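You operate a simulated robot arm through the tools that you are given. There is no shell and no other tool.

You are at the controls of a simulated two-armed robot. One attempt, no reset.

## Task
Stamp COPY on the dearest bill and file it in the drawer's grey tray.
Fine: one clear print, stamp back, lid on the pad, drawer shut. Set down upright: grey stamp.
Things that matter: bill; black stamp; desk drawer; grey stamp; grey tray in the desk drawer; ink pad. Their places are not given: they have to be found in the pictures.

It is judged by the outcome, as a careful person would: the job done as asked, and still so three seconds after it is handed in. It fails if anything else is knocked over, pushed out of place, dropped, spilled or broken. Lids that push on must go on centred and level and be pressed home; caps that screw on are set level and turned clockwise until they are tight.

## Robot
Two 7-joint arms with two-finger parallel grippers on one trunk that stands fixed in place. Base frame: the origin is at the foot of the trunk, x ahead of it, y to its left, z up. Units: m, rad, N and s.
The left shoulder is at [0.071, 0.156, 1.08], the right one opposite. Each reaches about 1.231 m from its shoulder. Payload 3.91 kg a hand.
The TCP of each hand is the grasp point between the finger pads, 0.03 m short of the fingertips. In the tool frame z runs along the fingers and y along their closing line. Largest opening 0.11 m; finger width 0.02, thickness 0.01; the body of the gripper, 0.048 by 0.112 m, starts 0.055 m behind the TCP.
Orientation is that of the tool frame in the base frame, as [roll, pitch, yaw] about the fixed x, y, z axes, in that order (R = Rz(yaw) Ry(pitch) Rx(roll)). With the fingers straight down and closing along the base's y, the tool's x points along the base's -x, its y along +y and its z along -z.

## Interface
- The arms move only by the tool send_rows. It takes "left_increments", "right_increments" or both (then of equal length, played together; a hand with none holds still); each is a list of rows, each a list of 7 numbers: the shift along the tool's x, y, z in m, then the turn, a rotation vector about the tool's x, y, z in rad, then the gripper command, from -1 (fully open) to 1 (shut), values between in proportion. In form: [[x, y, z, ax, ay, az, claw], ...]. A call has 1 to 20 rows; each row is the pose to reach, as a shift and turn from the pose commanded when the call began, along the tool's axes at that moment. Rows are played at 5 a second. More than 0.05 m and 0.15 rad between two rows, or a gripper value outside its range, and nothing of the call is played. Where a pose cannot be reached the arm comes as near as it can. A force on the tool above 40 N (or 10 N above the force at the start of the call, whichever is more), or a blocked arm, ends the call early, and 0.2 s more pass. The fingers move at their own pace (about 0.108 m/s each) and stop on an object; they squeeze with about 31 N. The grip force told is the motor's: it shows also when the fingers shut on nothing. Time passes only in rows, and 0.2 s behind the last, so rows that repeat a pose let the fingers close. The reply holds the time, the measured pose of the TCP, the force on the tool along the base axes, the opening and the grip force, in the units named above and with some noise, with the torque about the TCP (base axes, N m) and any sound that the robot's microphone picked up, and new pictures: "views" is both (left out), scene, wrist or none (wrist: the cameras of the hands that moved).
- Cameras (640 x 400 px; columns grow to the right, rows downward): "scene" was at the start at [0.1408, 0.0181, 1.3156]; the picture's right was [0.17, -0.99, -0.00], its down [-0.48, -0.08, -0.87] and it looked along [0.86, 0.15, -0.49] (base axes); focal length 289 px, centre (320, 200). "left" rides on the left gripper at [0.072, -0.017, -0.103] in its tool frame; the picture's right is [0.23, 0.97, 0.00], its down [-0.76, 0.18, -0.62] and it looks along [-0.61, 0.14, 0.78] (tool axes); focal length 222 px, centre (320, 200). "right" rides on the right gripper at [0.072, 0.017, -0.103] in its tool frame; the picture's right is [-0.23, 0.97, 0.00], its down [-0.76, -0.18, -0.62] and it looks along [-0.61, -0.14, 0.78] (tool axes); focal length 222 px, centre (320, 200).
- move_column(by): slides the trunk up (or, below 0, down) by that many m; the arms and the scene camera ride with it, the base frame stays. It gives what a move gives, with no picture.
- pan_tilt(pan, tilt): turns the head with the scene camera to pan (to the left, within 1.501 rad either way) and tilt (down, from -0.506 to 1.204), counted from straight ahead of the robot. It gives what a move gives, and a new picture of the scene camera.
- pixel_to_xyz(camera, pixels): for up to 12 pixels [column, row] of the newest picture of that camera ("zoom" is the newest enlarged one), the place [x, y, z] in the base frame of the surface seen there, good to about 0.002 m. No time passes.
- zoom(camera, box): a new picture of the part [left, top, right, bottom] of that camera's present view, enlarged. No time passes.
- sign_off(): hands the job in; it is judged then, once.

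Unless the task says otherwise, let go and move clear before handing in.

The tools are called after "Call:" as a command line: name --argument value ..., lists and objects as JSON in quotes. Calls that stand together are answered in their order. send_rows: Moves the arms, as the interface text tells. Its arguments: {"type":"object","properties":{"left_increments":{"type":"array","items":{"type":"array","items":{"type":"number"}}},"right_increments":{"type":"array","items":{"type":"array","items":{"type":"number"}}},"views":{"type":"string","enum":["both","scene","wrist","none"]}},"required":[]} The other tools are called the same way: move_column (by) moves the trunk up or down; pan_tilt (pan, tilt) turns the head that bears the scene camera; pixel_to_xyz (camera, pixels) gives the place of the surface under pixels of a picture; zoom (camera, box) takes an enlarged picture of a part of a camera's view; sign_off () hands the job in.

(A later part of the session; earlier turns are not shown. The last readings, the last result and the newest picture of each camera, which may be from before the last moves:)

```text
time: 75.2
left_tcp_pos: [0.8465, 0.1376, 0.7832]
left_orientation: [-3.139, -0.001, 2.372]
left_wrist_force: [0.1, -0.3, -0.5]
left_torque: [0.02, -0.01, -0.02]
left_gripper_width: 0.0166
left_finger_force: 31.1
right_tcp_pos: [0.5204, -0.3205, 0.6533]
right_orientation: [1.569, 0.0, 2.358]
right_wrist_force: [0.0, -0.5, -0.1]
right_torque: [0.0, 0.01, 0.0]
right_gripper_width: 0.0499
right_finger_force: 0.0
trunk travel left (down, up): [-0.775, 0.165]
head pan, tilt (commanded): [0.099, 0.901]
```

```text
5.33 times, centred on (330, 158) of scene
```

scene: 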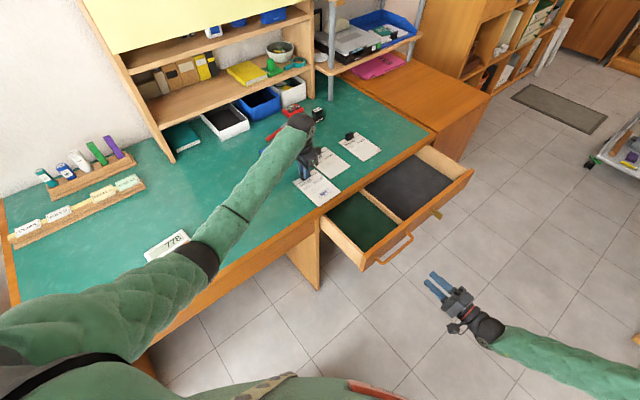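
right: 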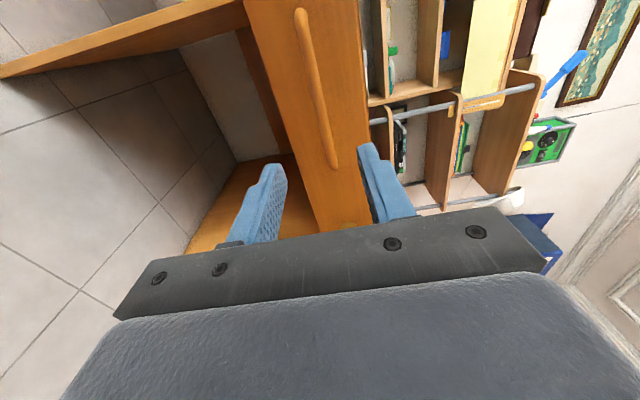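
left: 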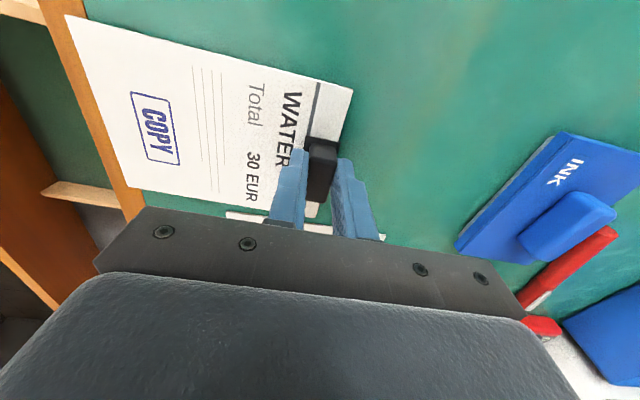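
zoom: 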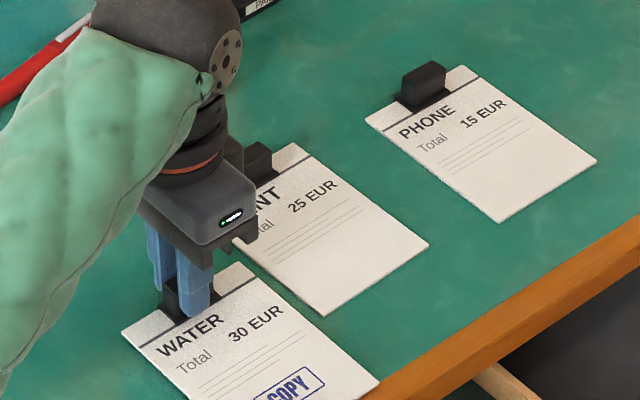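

The bill is about 4 mm above the desk, with a clear gap to RENT. I'll lower to contact, release and rise.

Call:
send_rows --left_increments '[[0, 0, 0.002, 0, 0, 0, 1], [0, 0, 0.0035, 0, 0, 0, 1], [0, 0, 0.0035, 0, 0, 0, 1]]' --views "none"

```text
time: 76.0
left_tcp_pos: [0.8461, 0.1379, 0.7801]
left_orientation: [-3.14, 0.001, 2.372]
left_wrist_force: [0.2, 0.1, 0.7]
left_torque: [0.02, -0.04, 0.01]
left_gripper_width: 0.0168
left_finger_force: 30.9
right_tcp_pos: [0.521, -0.3186, 0.6525]
right_orientation: [1.57, 0.0, 2.358]
right_wrist_force: [-1.1, -0.8, 0.2]
right_torque: [0.02, -0.02, 0.01]
right_gripper_width: 0.0497
right_finger_force: 0.0
trunk travel left (down, up): [-0.775, 0.165]
head pan, tilt (commanded): [0.099, 0.901]
```

Call:
send_rows --left_increments '[[0, 0, 0.0006, 0, 0, 0, 1], [0, 0, 0.0006, 0, 0, 0, 0.4], [0, 0, 0.0006, 0, 0, 0, 0], [0, 0, 0.0006, 0, 0, 0, 0], [0, 0, -0.02, 0, 0, 0, 0], [0, 0, -0.06, 0, 0, 0, 0], [0, 0, -0.1, 0, 0, 0, 0], [0, 0, -0.14, 0, 0, 0, 0], [0, 0, -0.18, 0, 0, 0, 0], [0.038, 0.028, -0.2, 0, 0, 0, 0], [0.076, 0.056, -0.22, 0, 0, 0, 0], [0.114, 0.085, -0.24, 0, 0, 0, 0], [0.151, 0.113, -0.26, 0, 0, 0, 0], [0.189, 0.141, -0.28, 0, 0, 0, 0], [0.2272, 0.1697, -0.3, 0, 0, 0, 0]]' --views "both"

```text
refused: row 10 steps farther than a row can; nothing moved
```

A row stepped slightly too far; I'll resend with smaller steps.

Call:
send_rows --left_increments '[[0, 0, 0.0006, 0, 0, 0, 1], [0, 0, 0.0006, 0, 0, 0, 0.4], [0, 0, 0.0006, 0, 0, 0, 0], [0, 0, 0.0006, 0, 0, 0, 0], [0, 0, -0.02, 0, 0, 0, 0], [0, 0, -0.06, 0, 0, 0, 0], [0, 0, -0.1, 0, 0, 0, 0], [0, 0, -0.14, 0, 0, 0, 0], [0, 0, -0.18, 0, 0, 0, 0], [0.032, 0.024, -0.2, 0, 0, 0, 0], [0.064, 0.048, -0.22, 0, 0, 0, 0], [0.096, 0.072, -0.24, 0, 0, 0, 0], [0.128, 0.096, -0.26, 0, 0, 0, 0], [0.16, 0.12, -0.28, 0, 0, 0, 0], [0.192, 0.144, -0.3, 0, 0, 0, 0], [0.224, 0.168, -0.31, 0, 0, 0, 0]]' --views "both"

Call:
zoom --camera "scene" --box '[270, 120, 390, 215]'

```text
time: 79.4
left_tcp_pos: [0.8014, 0.4153, 1.0891]
left_orientation: [-3.138, 0.001, 2.371]
left_wrist_force: [-0.3, -0.1, 0.0]
left_torque: [0.0, 0.02, 0.01]
left_gripper_width: 0.0551
left_finger_force: 0.0
right_tcp_pos: [0.519, -0.3198, 0.6532]
right_orientation: [1.571, 0.001, 2.355]
right_wrist_force: [-0.7, -0.6, -0.4]
right_torque: [0.01, 0.0, -0.03]
right_gripper_width: 0.0494
right_finger_force: 0.1
trunk travel left (down, up): [-0.775, 0.165]
head pan, tilt (commanded): [0.099, 0.901]
```

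scene: 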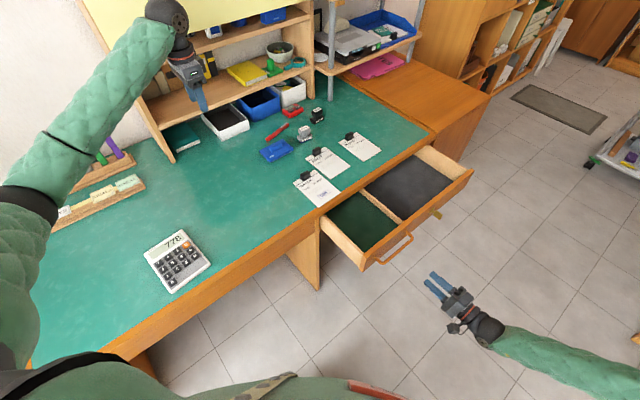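
left: 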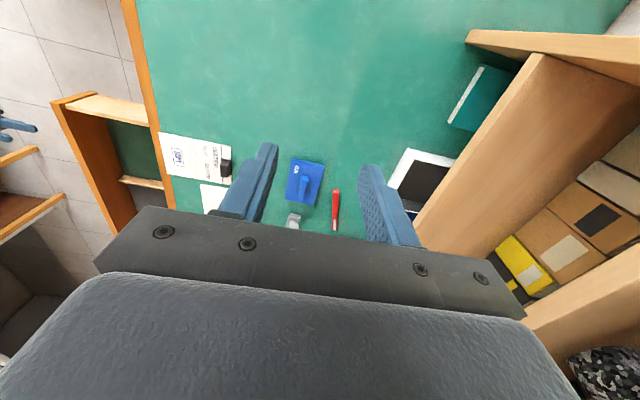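

```text
4.21 times, centred on (330, 168) of scene
```

zoom: 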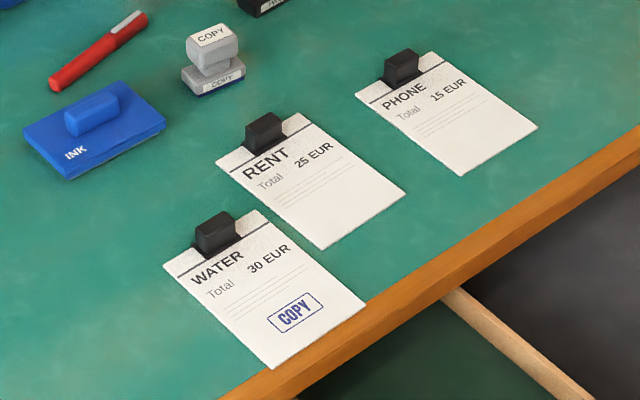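

The WATER bill lies flat on its own with the print intact. Now the right hand: I'll raise it and turn it to point straight down.

Call:
send_rows --right_increments '[[0, 0.041, 0, 0.1428, 0, 0, 0], [0, 0.082, 0, 0.2856, 0, 0, 0], [0, 0.123, 0, 0.4284, 0, 0, 0], [0, 0.164, 0, 0.5712, 0, 0, 0], [0, 0.205, 0, 0.714, 0, 0, 0], [0, 0.246, 0, 0.8568, 0, 0, 0], [0, 0.287, 0, 0.9996, 0, 0, 0], [0, 0.328, 0, 1.1424, 0, 0, 0], [0, 0.369, 0, 1.2852, 0, 0, 0], [0, 0.41, 0, 1.428, 0, 0, 0], [0, 0.44, 0, 1.5708, 0, 0, 0], [0, 0.44, 0, 1.5708, 0, 0, 0]]' --views "both"

```text
time: 82.0
left_tcp_pos: [0.8028, 0.4134, 1.0912]
left_orientation: [3.141, -0.002, 2.373]
left_wrist_force: [0.5, 0.0, -0.3]
left_torque: [0.0, -0.01, 0.01]
left_gripper_width: 0.055
left_finger_force: 0.0
right_tcp_pos: [0.5176, -0.3183, 1.0947]
right_orientation: [-3.142, -0.002, 2.358]
right_wrist_force: [-1.1, 0.9, -0.2]
right_torque: [0.0, -0.02, -0.02]
right_gripper_width: 0.0552
right_finger_force: 0.1
trunk travel left (down, up): [-0.775, 0.165]
head pan, tilt (commanded): [0.099, 0.901]
```

scene: 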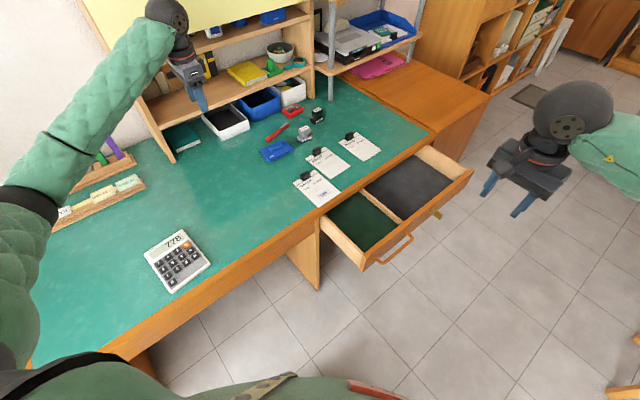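
right: 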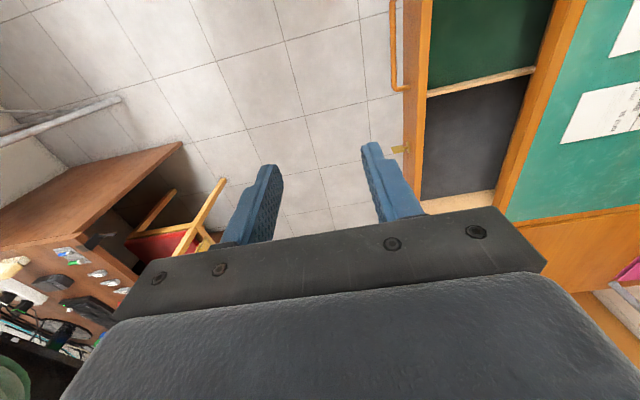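

Call:
send_rows --right_increments '[[0.007, 0.0427, 0.0112, 0, 0, 0, 0], [0.0139, 0.0854, 0.0223, 0, 0, 0, 0], [0.0209, 0.1281, 0.0335, 0, 0, 0, 0], [0.0278, 0.1708, 0.0446, 0, 0, 0, 0], [0.0348, 0.2135, 0.0558, 0, 0, 0, 0], [0.0417, 0.2562, 0.0669, 0, 0, 0, 0], [0.0487, 0.299, 0.0781, 0, 0, 0, 0], [0.0556, 0.3417, 0.0892, 0, 0, 0, 0], [0.0626, 0.3844, 0.1004, 0, 0, 0, 0], [0.0695, 0.4271, 0.1115, 0, 0, 0, 0], [0.0765, 0.4698, 0.1227, 0, 0, 0, 0], [0.0834, 0.5125, 0.1338, 0, 0, 0, 0], [0.0904, 0.5552, 0.145, 0, 0, 0, 0], [0.0904, 0.5552, 0.145, 0, 0, 0, 0]]' --views "both"

```text
time: 85.0
left_tcp_pos: [0.8023, 0.4136, 1.0897]
left_orientation: [-3.141, 0.0, 2.373]
left_wrist_force: [-0.3, 0.1, 0.6]
left_torque: [0.01, 0.01, 0.02]
left_gripper_width: 0.0551
left_finger_force: 0.1
right_tcp_pos: [0.8483, 0.1387, 0.9476]
right_orientation: [3.14, -0.001, 2.359]
right_wrist_force: [0.1, 0.3, -0.4]
right_torque: [0.0, -0.02, -0.02]
right_gripper_width: 0.0551
right_finger_force: 0.1
trunk travel left (down, up): [-0.775, 0.165]
head pan, tilt (commanded): [0.099, 0.901]
```

scene: 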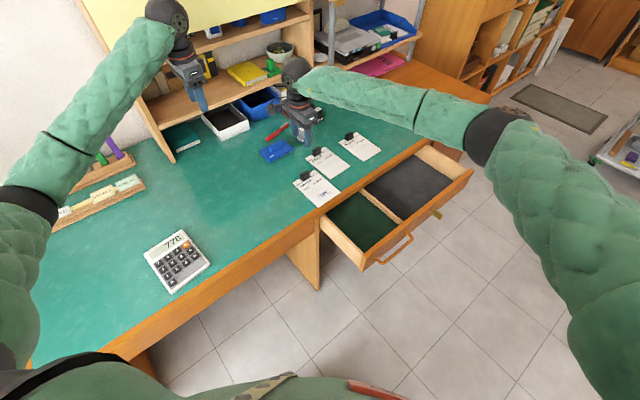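
right: 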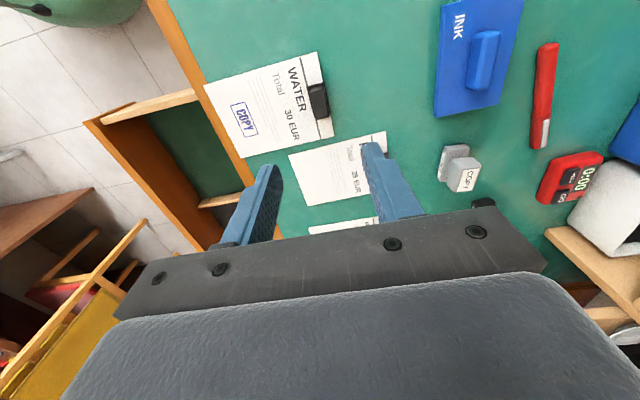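

The right hand reaches above the bill without trouble. I'll measure the clip in its view at (318,100).

Call:
zoom --camera "right" --box '[260, 40, 380, 160]'

Call:
pixel_to_xyz --camera "scene" --pixels '[[500, 130], [540, 180], [420, 105]]'

```text
3.33 times, centred on (320, 100) of right
```

zoom: 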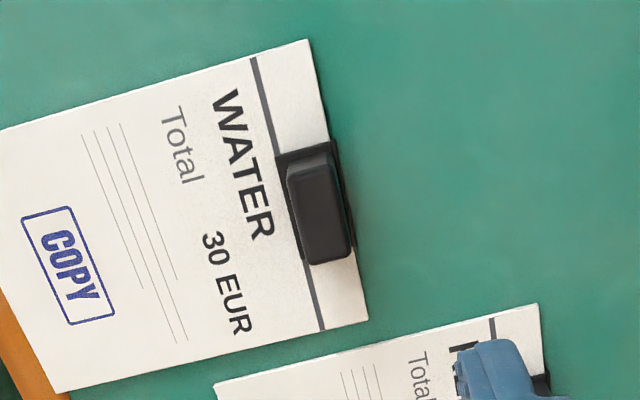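

```text
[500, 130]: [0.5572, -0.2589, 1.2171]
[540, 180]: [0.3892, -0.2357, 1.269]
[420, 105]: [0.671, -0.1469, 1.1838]
```

Call:
pixel_to_xyz --camera "zoom" --pixels '[[290, 172], [332, 162], [350, 250], [310, 260], [320, 210], [307, 40], [367, 322], [5, 130], [57, 392], [278, 160], [305, 255]]'

```text
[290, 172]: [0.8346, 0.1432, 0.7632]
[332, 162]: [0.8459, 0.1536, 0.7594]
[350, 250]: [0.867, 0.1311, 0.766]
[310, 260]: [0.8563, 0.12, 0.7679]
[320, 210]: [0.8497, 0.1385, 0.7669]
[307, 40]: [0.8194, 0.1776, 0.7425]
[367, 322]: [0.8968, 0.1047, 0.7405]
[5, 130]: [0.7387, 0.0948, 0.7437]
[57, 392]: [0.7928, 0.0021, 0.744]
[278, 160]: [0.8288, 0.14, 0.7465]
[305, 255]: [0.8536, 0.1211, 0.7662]
```

The clip centre is (0.851,0.137), right below the hand and aligned. I'll descend and grip it.

Call:
send_rows --right_increments '[[-0.001, 0, 0.045, 0, 0, 0, 0], [-0.001, 0, 0.09, 0, 0, 0, 0], [-0.001, 0, 0.13, 0, 0, 0, 0], [-0.001, 0, 0.155, 0, 0, 0, 0], [-0.001, 0, 0.1675, 0, 0, 0, 0], [-0.001, 0, 0.1675, 0, 0, 0, 0]]' --views "both"

Call:
zoom --camera "right" --box '[220, 100, 420, 225]'

```text
time: 86.4
left_tcp_pos: [0.8023, 0.4146, 1.0899]
left_orientation: [-3.139, 0.0, 2.371]
left_wrist_force: [-0.4, 0.5, -0.1]
left_torque: [0.01, -0.01, 0.0]
left_gripper_width: 0.0547
left_finger_force: 0.0
right_tcp_pos: [0.8482, 0.1355, 0.7801]
right_orientation: [3.141, 0.001, 2.358]
right_wrist_force: [-0.6, -0.1, -0.3]
right_torque: [0.0, -0.02, -0.01]
right_gripper_width: 0.0549
right_finger_force: 0.1
trunk travel left (down, up): [-0.775, 0.165]
head pan, tilt (commanded): [0.099, 0.901]
```

scene: 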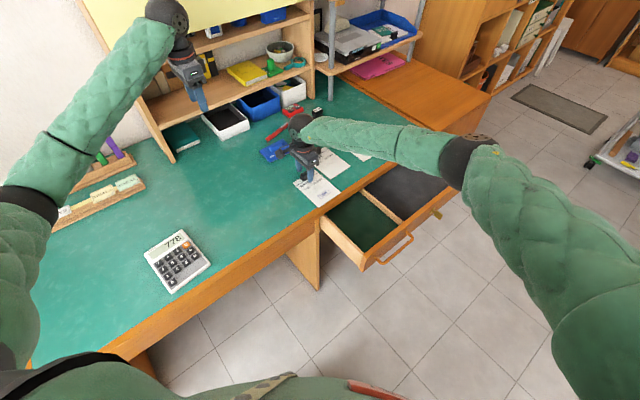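
right: 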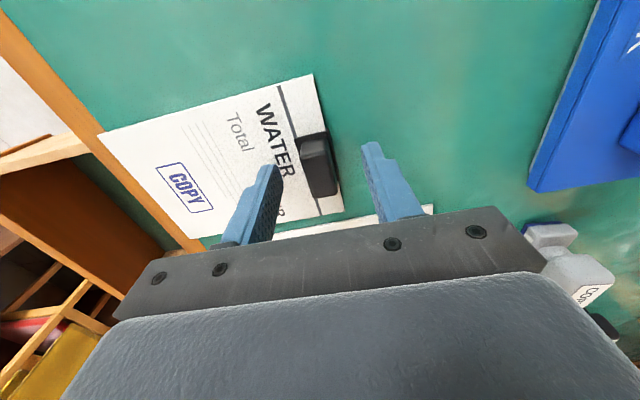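

```text
3.20 times, centred on (320, 162) of right
```

zoom: 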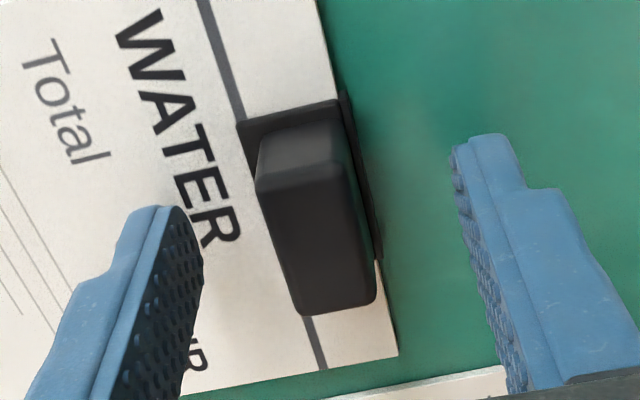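

The block is centred between the fingers. I'll close and lift.

Call:
send_rows --right_increments '[[0.002, 0, 0, 0, 0, 0, 0.3], [0.002, 0, 0, 0, 0, 0, 0.7], [0.002, 0, 0, 0, 0, 0, 1], [0.002, 0, 0, 0, 0, 0, 1], [0.002, 0, 0, 0, 0, 0, 1], [0.002, 0, -0.01, 0, 0, 0, 1], [0.002, 0, -0.03, 0, 0, 0, 1], [0.002, 0, -0.07, 0, 0, 0, 1], [0.002, 0, -0.11, 0, 0, 0, 1], [0.002, 0, -0.15, 0, 0, 0, 1], [0.002, 0, -0.15, 0, 0, 0, 1]]' --views "both"

```text
time: 88.8
left_tcp_pos: [0.8025, 0.4151, 1.0895]
left_orientation: [-3.139, 0.001, 2.372]
left_wrist_force: [-0.4, 0.1, -1.1]
left_torque: [0.04, 0.0, -0.01]
left_gripper_width: 0.055
left_finger_force: 0.1
right_tcp_pos: [0.8465, 0.1386, 0.93]
right_orientation: [3.141, 0.001, 2.358]
right_wrist_force: [0.5, 0.9, -0.4]
right_torque: [-0.01, 0.01, -0.04]
right_gripper_width: 0.017
right_finger_force: 31.1
trunk travel left (down, up): [-0.775, 0.165]
head pan, tilt (commanded): [0.099, 0.901]
```

scene: 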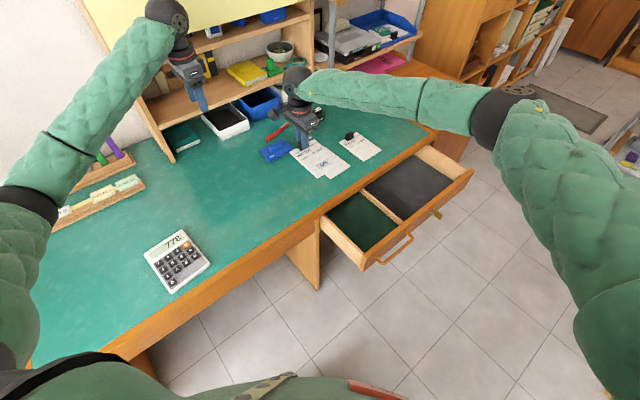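
right: 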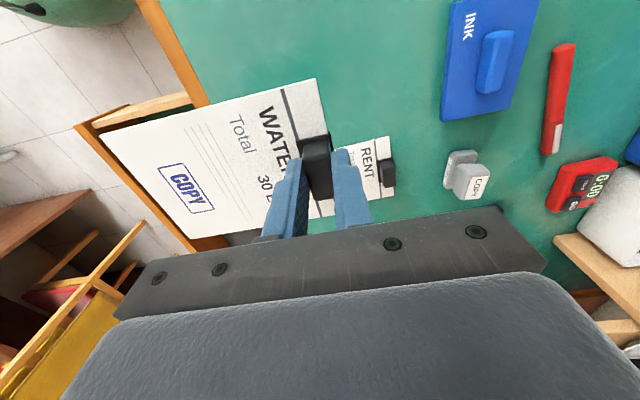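

The bill is lifted level at width 0.017. I'll carry it over the grey tray, turning it 90° so it lies lengthways there.

Call:
send_rows --right_increments '[[-0.0303, -0.0229, 0, 0, 0, -0.1425, 1], [-0.0607, -0.0457, 0, 0, 0, -0.2849, 1], [-0.091, -0.0686, 0, 0, 0, -0.4274, 1], [-0.1213, -0.0915, 0, 0, 0, -0.5698, 1], [-0.1516, -0.1144, 0, 0, 0, -0.7123, 1], [-0.182, -0.1372, 0, 0, 0, -0.8547, 1], [-0.2123, -0.1601, 0, 0, 0, -0.9972, 1], [-0.2426, -0.183, 0, 0, 0, -1.1396, 1], [-0.2729, -0.2059, 0, 0, 0, -1.2821, 1], [-0.3033, -0.2287, 0, 0, 0, -1.4245, 1], [-0.3336, -0.2516, 0, 0, 0, -1.567, 1], [-0.3336, -0.2516, 0, 0, 0, -1.567, 1]]' --views "both"

```text
time: 91.4
left_tcp_pos: [0.8019, 0.4132, 1.0885]
left_orientation: [-3.141, -0.001, 2.372]
left_wrist_force: [-0.6, -0.7, 0.1]
left_torque: [-0.01, -0.01, -0.01]
left_gripper_width: 0.0551
left_finger_force: 0.1
right_tcp_pos: [0.8989, -0.2254, 0.9321]
right_orientation: [3.139, -0.001, -2.548]
right_wrist_force: [0.2, 0.3, -0.9]
right_torque: [0.03, 0.0, 0.02]
right_gripper_width: 0.0165
right_finger_force: 30.8
right hand out of reach, approached as far as the arm can: row 10, 11, 12
trunk travel left (down, up): [-0.775, 0.165]
head pan, tilt (commanded): [0.099, 0.901]
```

scene: 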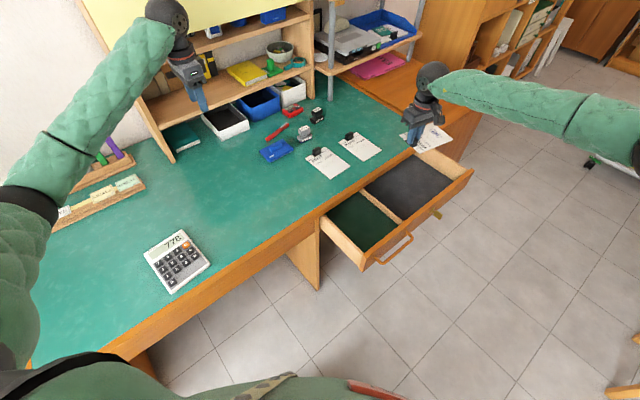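
right: 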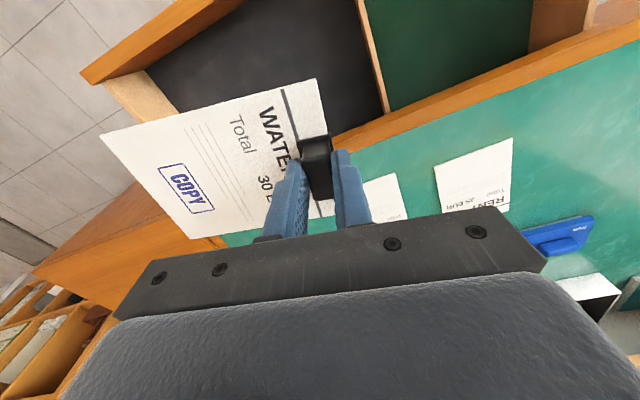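

The arm reports its reach limit near a 34° turn, though the bill is still level. I'll turn back slightly and see where the command stands.

Call:
send_rows --right_increments '[[0, 0, 0, 0, 0, 0.14, 1], [0, 0, 0, 0, 0, 0.25, 1], [0, 0, 0, 0, 0, 0.25, 1]]' --views "none"

```text
time: 92.2
left_tcp_pos: [0.8024, 0.4157, 1.0891]
left_orientation: [-3.139, 0.0, 2.371]
left_wrist_force: [0.8, 0.1, 0.3]
left_torque: [-0.03, 0.02, -0.01]
left_gripper_width: 0.0549
left_finger_force: 0.0
right_tcp_pos: [0.8983, -0.2236, 0.932]
right_orientation: [3.142, -0.001, -2.799]
right_wrist_force: [0.1, 0.2, -0.2]
right_torque: [0.04, -0.03, 0.0]
right_gripper_width: 0.017
right_finger_force: 31.1
trunk travel left (down, up): [-0.775, 0.165]
head pan, tilt (commanded): [0.099, 0.901]
```

The command now follows the actual pose, at θ≈20°, which still fits the tray. I'll shift to (0.909,-0.250) and lower to just above desk height to check clearance.

Call:
send_rows --right_increments '[[-0.0007, -0.0145, 0, 0, 0, 0, 1], [-0.0014, -0.0289, 0, 0, 0, 0, 1], [-0.0014, -0.0289, 0.04, 0, 0, 0, 1], [-0.0014, -0.0289, 0.08, 0, 0, 0, 1], [-0.0014, -0.0289, 0.12, 0, 0, 0, 1], [-0.0014, -0.0289, 0.12, 0, 0, 0, 1]]' --views "both"

Call:
zoom --camera "scene" --box '[320, 110, 490, 250]'

```text
time: 93.6
left_tcp_pos: [0.8013, 0.415, 1.0899]
left_orientation: [-3.138, -0.001, 2.372]
left_wrist_force: [-0.3, 0.4, 0.0]
left_torque: [0.02, 0.02, -0.02]
left_gripper_width: 0.0549
left_finger_force: 0.0
right_tcp_pos: [0.9101, -0.251, 0.8147]
right_orientation: [3.141, 0.0, -2.798]
right_wrist_force: [0.4, 0.6, 0.3]
right_torque: [0.01, -0.03, -0.03]
right_gripper_width: 0.0166
right_finger_force: 31.1
trunk travel left (down, up): [-0.775, 0.165]
head pan, tilt (commanded): [0.099, 0.901]
```

scene: 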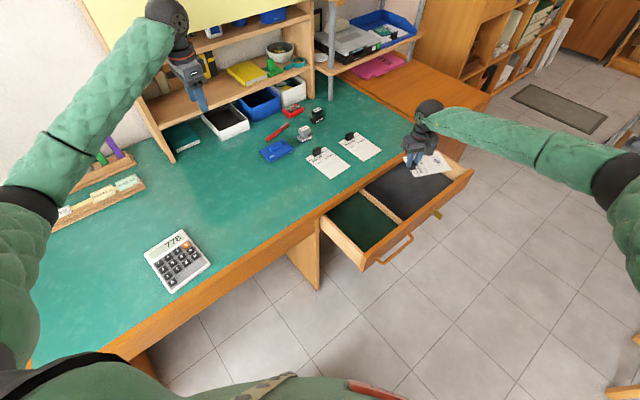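
right: 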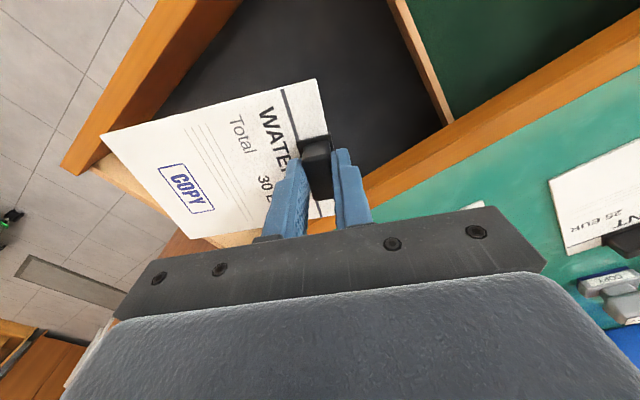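

```text
2.86 times, centred on (405, 180) of scene
```

zoom: 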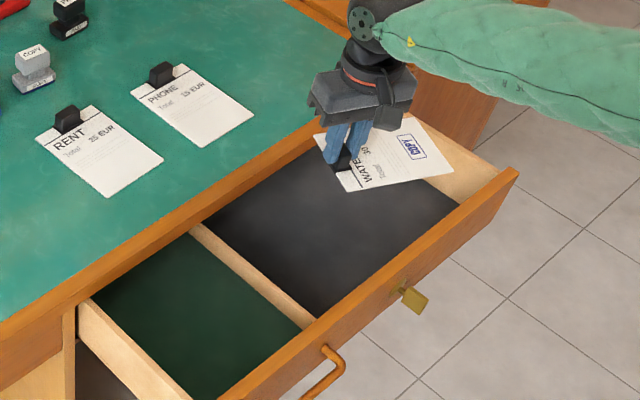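

Call:
pixel_to_xyz --camera "right" --pixels '[[103, 133], [313, 83], [193, 236], [330, 210], [320, 215], [150, 190], [262, 235], [380, 215], [400, 30], [235, 8]]'

Call:
pixel_to_xyz --camera "zoom" --pixels '[[345, 190], [450, 170], [408, 118], [505, 180], [455, 200], [320, 310], [230, 200], [300, 155], [350, 330], [190, 230]]'

```text
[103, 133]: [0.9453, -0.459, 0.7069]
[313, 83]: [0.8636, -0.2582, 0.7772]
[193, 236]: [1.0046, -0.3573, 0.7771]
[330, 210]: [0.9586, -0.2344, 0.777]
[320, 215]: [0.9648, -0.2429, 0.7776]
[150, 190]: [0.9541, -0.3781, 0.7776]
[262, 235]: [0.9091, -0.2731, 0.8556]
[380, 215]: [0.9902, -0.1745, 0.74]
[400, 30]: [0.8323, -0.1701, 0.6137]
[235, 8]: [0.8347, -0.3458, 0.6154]
```

```text
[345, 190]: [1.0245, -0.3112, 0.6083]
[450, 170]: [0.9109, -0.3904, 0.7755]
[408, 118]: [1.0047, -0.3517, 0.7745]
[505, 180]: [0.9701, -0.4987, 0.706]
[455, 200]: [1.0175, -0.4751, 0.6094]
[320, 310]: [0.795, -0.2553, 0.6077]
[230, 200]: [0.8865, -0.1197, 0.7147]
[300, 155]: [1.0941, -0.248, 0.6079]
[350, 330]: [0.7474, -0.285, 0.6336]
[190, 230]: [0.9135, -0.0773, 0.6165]
```

All four bill corners sit between v=0.368 and 0.512, clear of the drawer front (0.35) and the desk edge (0.542). I'll lower the bill into the tray.

Call:
send_rows --right_increments '[[0, 0, 0.04, 0, 0, 0, 1], [0, 0, 0.075, 0, 0, 0, 1], [0, 0, 0.105, 0, 0, 0, 1], [0, 0, 0.13, 0, 0, 0, 1], [0, 0, 0.15, 0, 0, 0, 1], [0, 0, 0.15, 0, 0, 0, 1]]' --views "both"

Call:
zoom --camera "scene" --box '[320, 110, 490, 250]'

```text
time: 95.0
left_tcp_pos: [0.8026, 0.4155, 1.0898]
left_orientation: [-3.139, -0.002, 2.372]
left_wrist_force: [-0.5, 0.5, 0.7]
left_torque: [-0.01, 0.0, 0.02]
left_gripper_width: 0.055
left_finger_force: 0.0
right_tcp_pos: [0.9104, -0.2504, 0.6621]
right_orientation: [3.141, 0.001, -2.8]
right_wrist_force: [0.1, 0.2, -0.1]
right_torque: [0.02, 0.04, 0.02]
right_gripper_width: 0.0169
right_finger_force: 31.2
trunk travel left (down, up): [-0.775, 0.165]
head pan, tilt (commanded): [0.099, 0.901]
```

scene: 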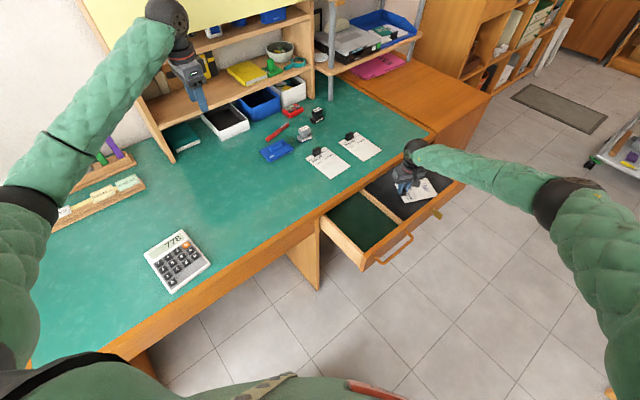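
right: 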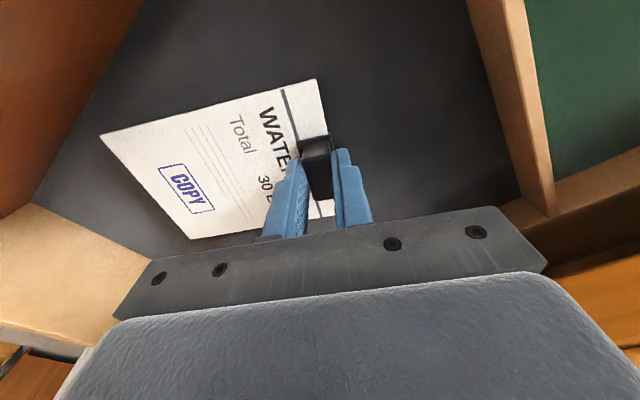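

```text
2.86 times, centred on (405, 180) of scene
```

zoom: 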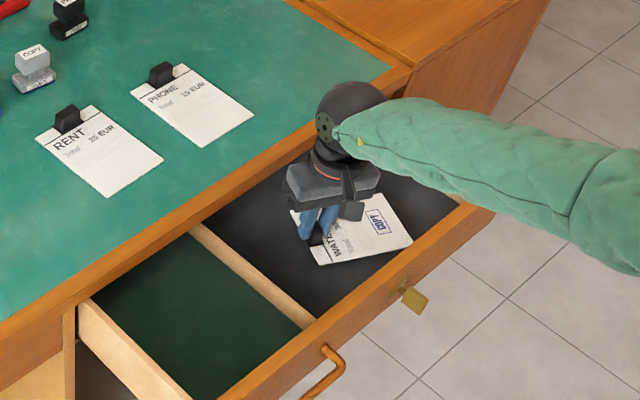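

The bill is inside the tray, about 1.5 cm above its floor. I'll lower it slowly to contact.

Call:
send_rows --right_increments '[[0, 0, 0.006, 0, 0, 0, 1], [0, 0, 0.01, 0, 0, 0, 1], [0, 0, 0.012, 0, 0, 0, 1], [0, 0, 0.0135, 0, 0, 0, 1], [0, 0, 0.0135, 0, 0, 0, 1]]' --views "none"

```text
time: 96.2
left_tcp_pos: [0.8033, 0.4149, 1.0902]
left_orientation: [-3.14, 0.0, 2.371]
left_wrist_force: [-0.5, 0.1, -0.2]
left_torque: [-0.01, -0.02, 0.0]
left_gripper_width: 0.0547
left_finger_force: 0.1
right_tcp_pos: [0.9102, -0.2514, 0.6489]
right_orientation: [3.141, 0.0, -2.8]
right_wrist_force: [0.9, 0.2, 0.1]
right_torque: [-0.06, 0.02, -0.01]
right_gripper_width: 0.0167
right_finger_force: 31.1
trunk travel left (down, up): [-0.775, 0.165]
head pan, tilt (commanded): [0.099, 0.901]
```

Call:
send_rows --right_increments '[[0, 0, 0.001, 0, 0, 0, 1], [0, 0, 0.002, 0, 0, 0, 1], [0, 0, 0.002, 0, 0, 0, 1]]' --views "none"

```text
time: 97.0
left_tcp_pos: [0.8015, 0.4151, 1.0888]
left_orientation: [-3.139, 0.0, 2.372]
left_wrist_force: [0.8, -0.3, 0.1]
left_torque: [0.04, 0.01, 0.0]
left_gripper_width: 0.0552
left_finger_force: 0.0
right_tcp_pos: [0.9093, -0.2516, 0.6491]
right_orientation: [-3.141, 0.001, -2.799]
right_wrist_force: [1.0, -2.4, 9.8]
right_torque: [-0.13, 0.14, -0.04]
right_gripper_width: 0.0169
right_finger_force: 31.2
trunk travel left (down, up): [-0.775, 0.165]
head pan, tilt (commanded): [0.099, 0.901]
```

It touched down at 9.8 N. I'll ease off, open and rise straight up.

Call:
send_rows --right_increments '[[0, 0, -0.0015, 0, 0, 0, 1], [0, 0, -0.0015, 0, 0, 0, 0.5], [0, 0, -0.0015, 0, 0, 0, 0.18], [0, 0, -0.0015, 0, 0, 0, 0.18], [0, 0, -0.02, 0, 0, 0, 0.18], [0, 0, -0.05, 0, 0, 0, 0.18], [0, 0, -0.09, 0, 0, 0, 0.18], [0, 0, -0.13, 0, 0, 0, 0.18], [0, 0, -0.17, 0, 0, 0, 0.18], [0, 0, -0.21, 0, 0, 0, 0.18], [0, 0, -0.25, 0, 0, 0, 0.18], [0, 0, -0.25, 0, 0, 0, 0.18]]' --views "both"

Call:
zoom --camera "scene" --box '[320, 110, 490, 250]'

```text
time: 99.6
left_tcp_pos: [0.8025, 0.4158, 1.0893]
left_orientation: [-3.139, 0.0, 2.373]
left_wrist_force: [-0.4, 1.2, -0.6]
left_torque: [0.02, -0.02, 0.0]
left_gripper_width: 0.0549
left_finger_force: 0.0
right_tcp_pos: [0.9105, -0.2527, 0.8972]
right_orientation: [-3.141, -0.003, -2.799]
right_wrist_force: [1.7, 0.2, -0.1]
right_torque: [0.0, 0.04, 0.0]
right_gripper_width: 0.0453
right_finger_force: 0.0
trunk travel left (down, up): [-0.775, 0.165]
head pan, tilt (commanded): [0.099, 0.901]
```

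scene: 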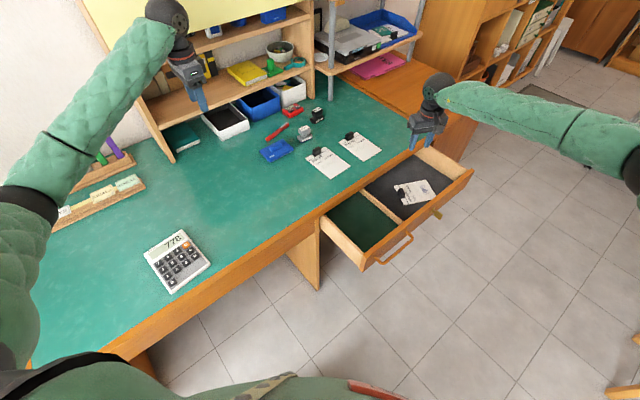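
right: 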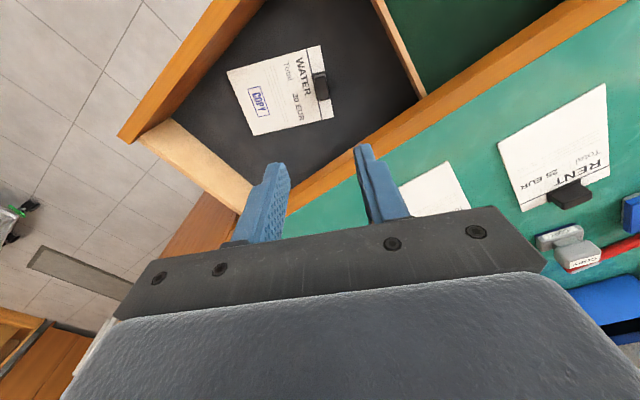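

```text
2.86 times, centred on (405, 180) of scene
```

zoom: 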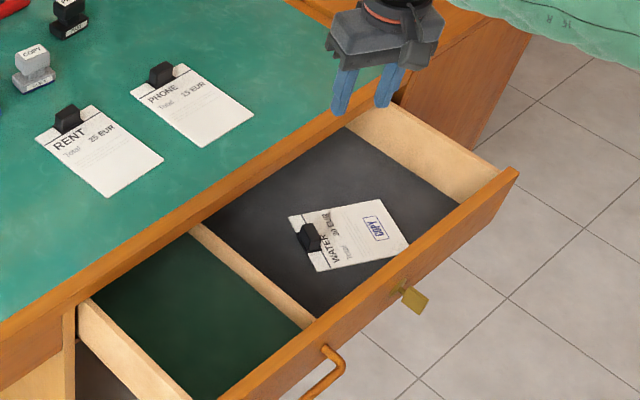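

The bill lies flat in the grey tray with the clip well below the rim. Next I'll move the right hand back out in front of the drawer to shut it.

Call:
send_rows --right_increments '[[0.039, 0.0069, -0.0195, 0, 0, 0.1131, 0.18], [0.0779, 0.0138, -0.039, 0, 0, 0.2262, 0.18], [0.1169, 0.0208, -0.0585, 0, 0, 0.3393, 0.18], [0.1559, 0.0277, -0.078, 0, 0, 0.4524, 0.18], [0.1949, 0.0346, -0.0975, 0, 0, 0.5655, 0.18], [0.2338, 0.0415, -0.117, 0, 0, 0.6786, 0.18], [0.2728, 0.0484, -0.1365, 0, 0, 0.7917, 0.18], [0.3118, 0.0554, -0.156, 0, 0, 0.9048, 0.18], [0.3507, 0.0623, -0.1755, 0, 0, 1.0179, 0.18], [0.3897, 0.0692, -0.195, 0, 0, 1.131, 0.18], [0.3897, 0.0692, -0.195, 0, 0, 1.131, 0.18]]' --views "scene"

```text
time: 102.0
left_tcp_pos: [0.8034, 0.4146, 1.0884]
left_orientation: [-3.139, -0.001, 2.371]
left_wrist_force: [-0.5, -1.0, 0.1]
left_torque: [-0.01, 0.06, -0.02]
left_gripper_width: 0.0553
left_finger_force: 0.0
right_tcp_pos: [0.5204, -0.3174, 1.0923]
right_orientation: [-3.14, -0.002, 2.354]
right_wrist_force: [0.6, -1.1, -1.0]
right_torque: [0.0, 0.0, 0.03]
right_gripper_width: 0.045
right_finger_force: 0.1
trunk travel left (down, up): [-0.775, 0.165]
head pan, tilt (commanded): [0.099, 0.901]
```

scene: 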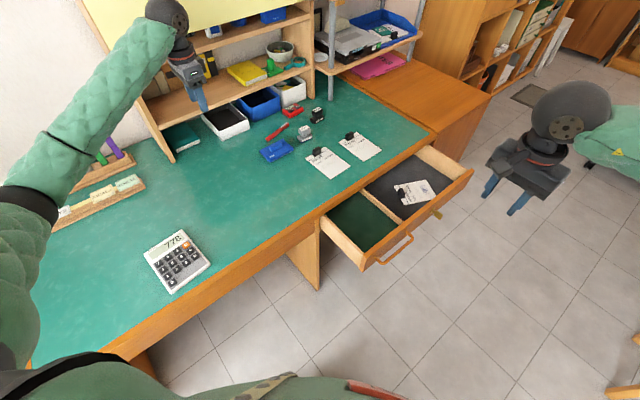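

The view is clear. Now I'll turn the hand horizontal and lower it to handle height.

Call:
send_rows --right_increments '[[0, 0, 0.04, -0.1428, 0, 0, 0.18], [0, 0, 0.08, -0.2856, 0, 0, 0.18], [0, 0, 0.12, -0.4284, 0, 0, 0.18], [0, 0, 0.16, -0.5712, 0, 0, 0.18], [0, 0, 0.2, -0.714, 0, 0, 0.18], [0, 0, 0.24, -0.8568, 0, 0, 0.18], [0, 0, 0.28, -0.9996, 0, 0, 0.18], [0, 0, 0.32, -1.1424, 0, 0, 0.18], [0, 0, 0.36, -1.2852, 0, 0, 0.18], [0, 0, 0.4, -1.428, 0, 0, 0.18], [0, 0, 0.4385, -1.5708, 0, 0, 0.18], [0, 0, 0.4385, -1.5708, 0, 0, 0.18]]' --views "both"

```text
time: 104.6
left_tcp_pos: [0.8011, 0.415, 1.0898]
left_orientation: [-3.14, -0.002, 2.373]
left_wrist_force: [-0.3, -0.6, 0.7]
left_torque: [-0.03, -0.03, 0.03]
left_gripper_width: 0.0546
left_finger_force: 0.1
right_tcp_pos: [0.5158, -0.3175, 0.6553]
right_orientation: [1.569, 0.001, 2.353]
right_wrist_force: [0.7, -0.1, -0.3]
right_torque: [0.03, 0.0, 0.02]
right_gripper_width: 0.0451
right_finger_force: 0.0
trunk travel left (down, up): [-0.775, 0.165]
head pan, tilt (commanded): [0.099, 0.901]
```

scene: 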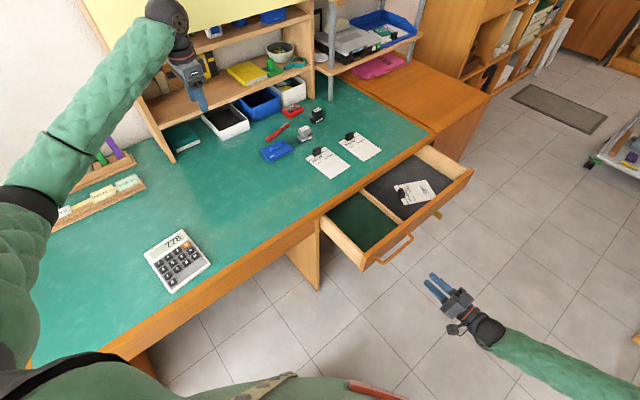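
right: 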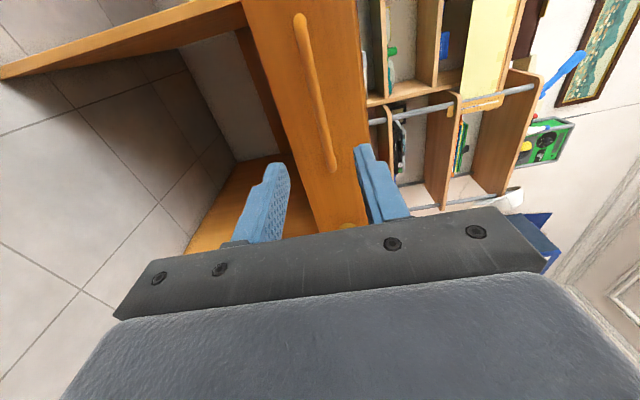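

Call:
pixel_to_xyz --camera "right" --pixels '[[300, 25], [310, 65], [318, 100], [326, 135], [331, 160], [280, 60], [350, 130]]'

```text
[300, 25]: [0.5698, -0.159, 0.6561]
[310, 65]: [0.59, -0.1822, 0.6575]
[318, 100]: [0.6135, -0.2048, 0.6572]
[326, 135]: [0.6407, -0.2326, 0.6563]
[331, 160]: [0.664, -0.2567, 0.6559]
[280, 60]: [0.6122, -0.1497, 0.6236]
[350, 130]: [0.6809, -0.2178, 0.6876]
```

The bar is now at v=0.289, z 0.6565. I'll move in and grip it again.

Call:
send_rows --right_increments '[[0.003, 0, 0.045, 0, 0, 0, 0.18], [0.006, 0.001, 0.09, 0, 0, 0, 0.18], [0.009, 0.001, 0.125, 0, 0, 0, 0.18], [0.009, 0.001, 0.1426, 0, 0, 0, 0.18], [0.009, 0.001, 0.1426, 0, 0, 0, 0.6], [0.009, 0.001, 0.1426, 0, 0, 0, 1], [0.009, 0.001, 0.1426, 0, 0, 0, 1]]' --views "both"

```text
time: 106.2
left_tcp_pos: [0.803, 0.4154, 1.09]
left_orientation: [-3.141, 0.0, 2.372]
left_wrist_force: [-0.8, 0.3, 0.7]
left_torque: [0.01, 0.02, 0.0]
left_gripper_width: 0.0551
left_finger_force: 0.0
right_tcp_pos: [0.6125, -0.2099, 0.6545]
right_orientation: [1.57, 0.0, 2.355]
right_wrist_force: [-0.4, 0.6, -2.1]
right_torque: [-0.08, 0.0, -0.27]
right_gripper_width: 0.0118
right_finger_force: 44.8
trunk travel left (down, up): [-0.775, 0.165]
head pan, tilt (commanded): [0.099, 0.901]
```

scene: 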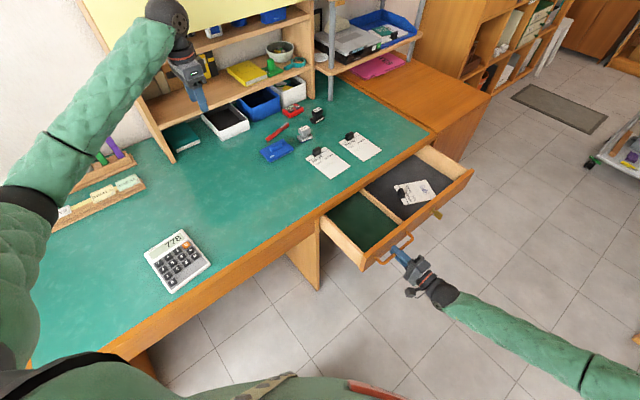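
right: 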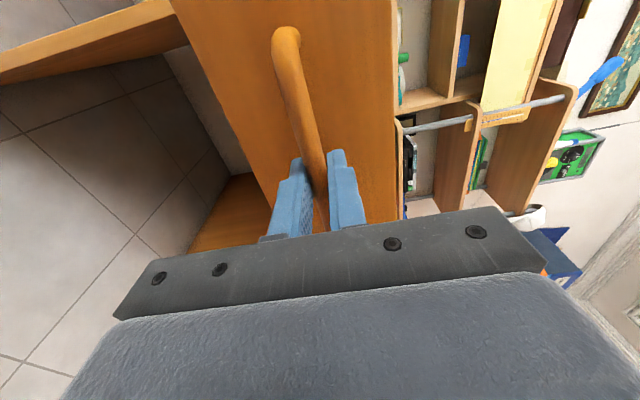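

Gripped again at 0.0118. I'll push the drawer in smoothly.

Call:
send_rows --right_increments '[[0, 0, 0.01, 0, 0, 0, 1], [0, 0, 0.03, 0, 0, 0, 1], [0, 0, 0.05, 0, 0, 0, 1], [0, 0, 0.07, 0, 0, 0, 1], [0, 0, 0.09, 0, 0, 0, 1], [0, 0, 0.11, 0, 0, 0, 1], [0, 0, 0.13, 0, 0, 0, 1], [0, 0, 0.15, 0, 0, 0, 1], [0, 0, 0.17, 0, 0, 0, 1], [0, 0, 0.19, 0, 0, 0, 1], [0, 0, 0.205, 0, 0, 0, 1], [0, 0, 0.215, 0, 0, 0, 1], [0, 0, 0.222, 0, 0, 0, 1], [0, 0, 0.222, 0, 0, 0, 1]]' --views "both"

```text
time: 109.3
left_tcp_pos: [0.8032, 0.4141, 1.0898]
left_orientation: [-3.141, -0.002, 2.372]
left_wrist_force: [-0.6, 0.1, -0.4]
left_torque: [0.0, -0.01, 0.0]
left_gripper_width: 0.055
left_finger_force: 0.0
right_tcp_pos: [0.7694, -0.053, 0.6543]
right_orientation: [1.573, -0.001, 2.355]
right_wrist_force: [-2.3, 6.1, -8.0]
right_torque: [-0.32, -0.12, 0.08]
right_gripper_width: 0.0118
right_finger_force: 45.2
trunk travel left (down, up): [-0.775, 0.165]
head pan, tilt (commanded): [0.099, 0.901]
stopped in row 14 (right hand): the force on the tool passed its limit at 40 N (the readings are from after the stop); the commanded pose is now the measured one
```

scene: 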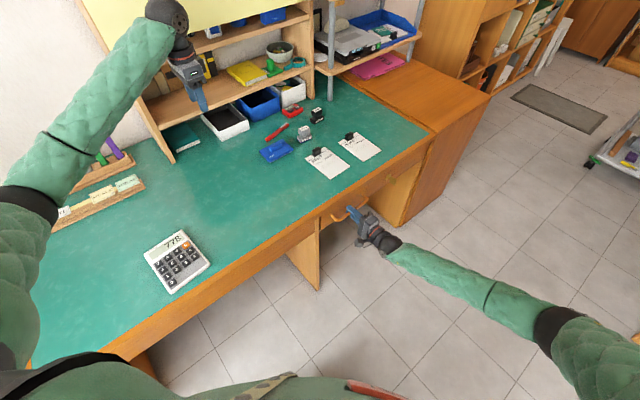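
right: 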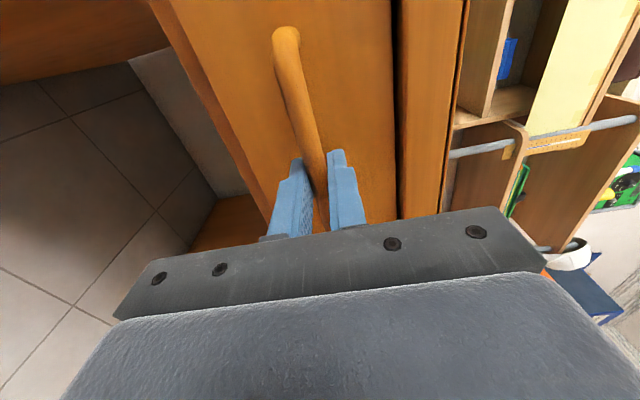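

The push stopped on the force limit near the end. I'll measure whether the drawer front is fully home (it was at v≈0.559 when shut).

Call:
pixel_to_xyz --camera "right" --pixels '[[230, 60], [350, 60], [340, 110], [260, 130], [380, 100], [430, 100], [285, 40], [300, 100]]'

Call:
zoom --camera "scene" --box '[290, 140, 450, 260]'

```text
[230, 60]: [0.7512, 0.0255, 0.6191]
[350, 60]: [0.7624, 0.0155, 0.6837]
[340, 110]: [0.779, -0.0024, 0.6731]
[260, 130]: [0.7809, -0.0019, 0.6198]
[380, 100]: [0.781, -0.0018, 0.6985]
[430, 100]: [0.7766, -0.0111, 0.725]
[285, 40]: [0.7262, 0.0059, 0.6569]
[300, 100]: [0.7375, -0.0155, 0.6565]
```

```text
3.33 times, centred on (370, 200) of scene
```

zoom: 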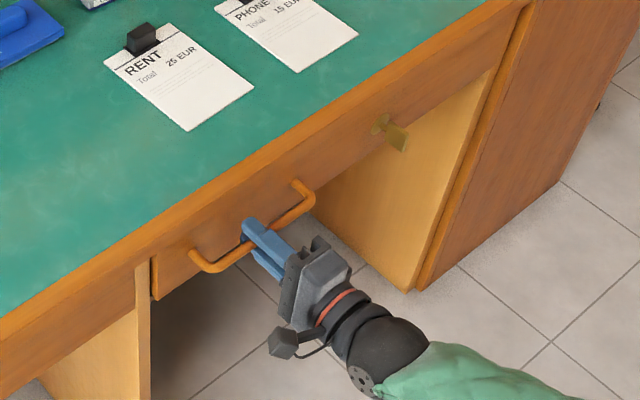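

The panel is at v≈0.550, so about 9 mm remains, and the hand itself isn't displaced. I'll continue pushing gently in small steps.

Call:
send_rows --right_increments '[[0, 0, 0.002, 0, 0, 0, 1], [0, 0, 0.004, 0, 0, 0, 1], [0, 0, 0.006, 0, 0, 0, 1]]' --views "none"

```text
time: 110.2
left_tcp_pos: [0.8013, 0.4146, 1.0896]
left_orientation: [-3.14, 0.0, 2.373]
left_wrist_force: [-0.6, 0.5, -0.2]
left_torque: [0.01, 0.0, -0.06]
left_gripper_width: 0.055
left_finger_force: 0.1
right_tcp_pos: [0.774, -0.0478, 0.6525]
right_orientation: [1.574, -0.001, 2.355]
right_wrist_force: [-8.4, 4.6, -6.4]
right_torque: [-0.12, -0.01, -0.26]
right_gripper_width: 0.0118
right_finger_force: 44.8
trunk travel left (down, up): [-0.775, 0.165]
head pan, tilt (commanded): [0.099, 0.901]
```

Call:
send_rows --right_increments '[[0, 0, 0.0015, 0, 0, 0, 1], [0, 0, 0.003, 0, 0, 0, 1], [0, 0, 0.004, 0, 0, 0, 1]]' --views "both"

Call:
pixel_to_xyz --camera "right" --pixels '[[230, 60], [350, 60], [340, 110], [260, 130], [380, 100], [430, 100], [285, 40], [300, 100]]'

```text
time: 111.0
left_tcp_pos: [0.8018, 0.4142, 1.0881]
left_orientation: [-3.14, 0.002, 2.37]
left_wrist_force: [0.0, 0.2, -0.3]
left_torque: [-0.03, 0.03, 0.01]
left_gripper_width: 0.0548
left_finger_force: 0.1
right_tcp_pos: [0.7756, -0.0464, 0.6549]
right_orientation: [1.573, -0.002, 2.356]
right_wrist_force: [-24.9, 2.1, -6.9]
right_torque: [-0.06, -0.02, 0.44]
right_gripper_width: 0.0117
right_finger_force: 45.4
trunk travel left (down, up): [-0.775, 0.165]
head pan, tilt (commanded): [0.099, 0.901]
```

scene: 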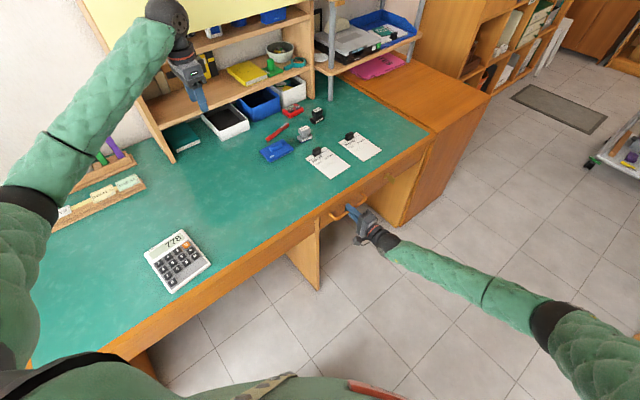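
right: 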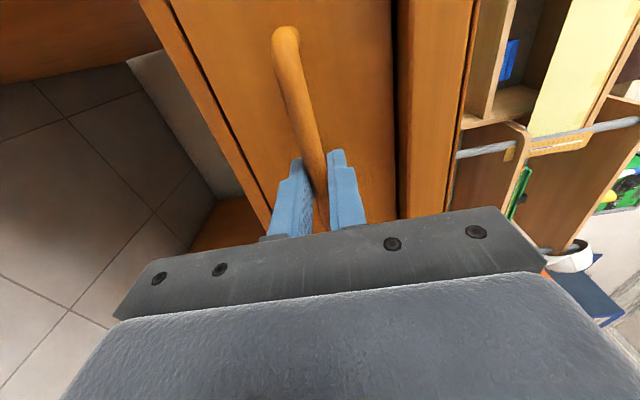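

```text
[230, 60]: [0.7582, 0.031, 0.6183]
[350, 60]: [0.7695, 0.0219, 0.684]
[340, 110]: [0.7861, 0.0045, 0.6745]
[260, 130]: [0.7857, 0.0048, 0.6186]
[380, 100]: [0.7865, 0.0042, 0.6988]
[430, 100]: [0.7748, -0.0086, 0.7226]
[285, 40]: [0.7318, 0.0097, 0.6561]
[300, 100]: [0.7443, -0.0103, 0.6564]
```

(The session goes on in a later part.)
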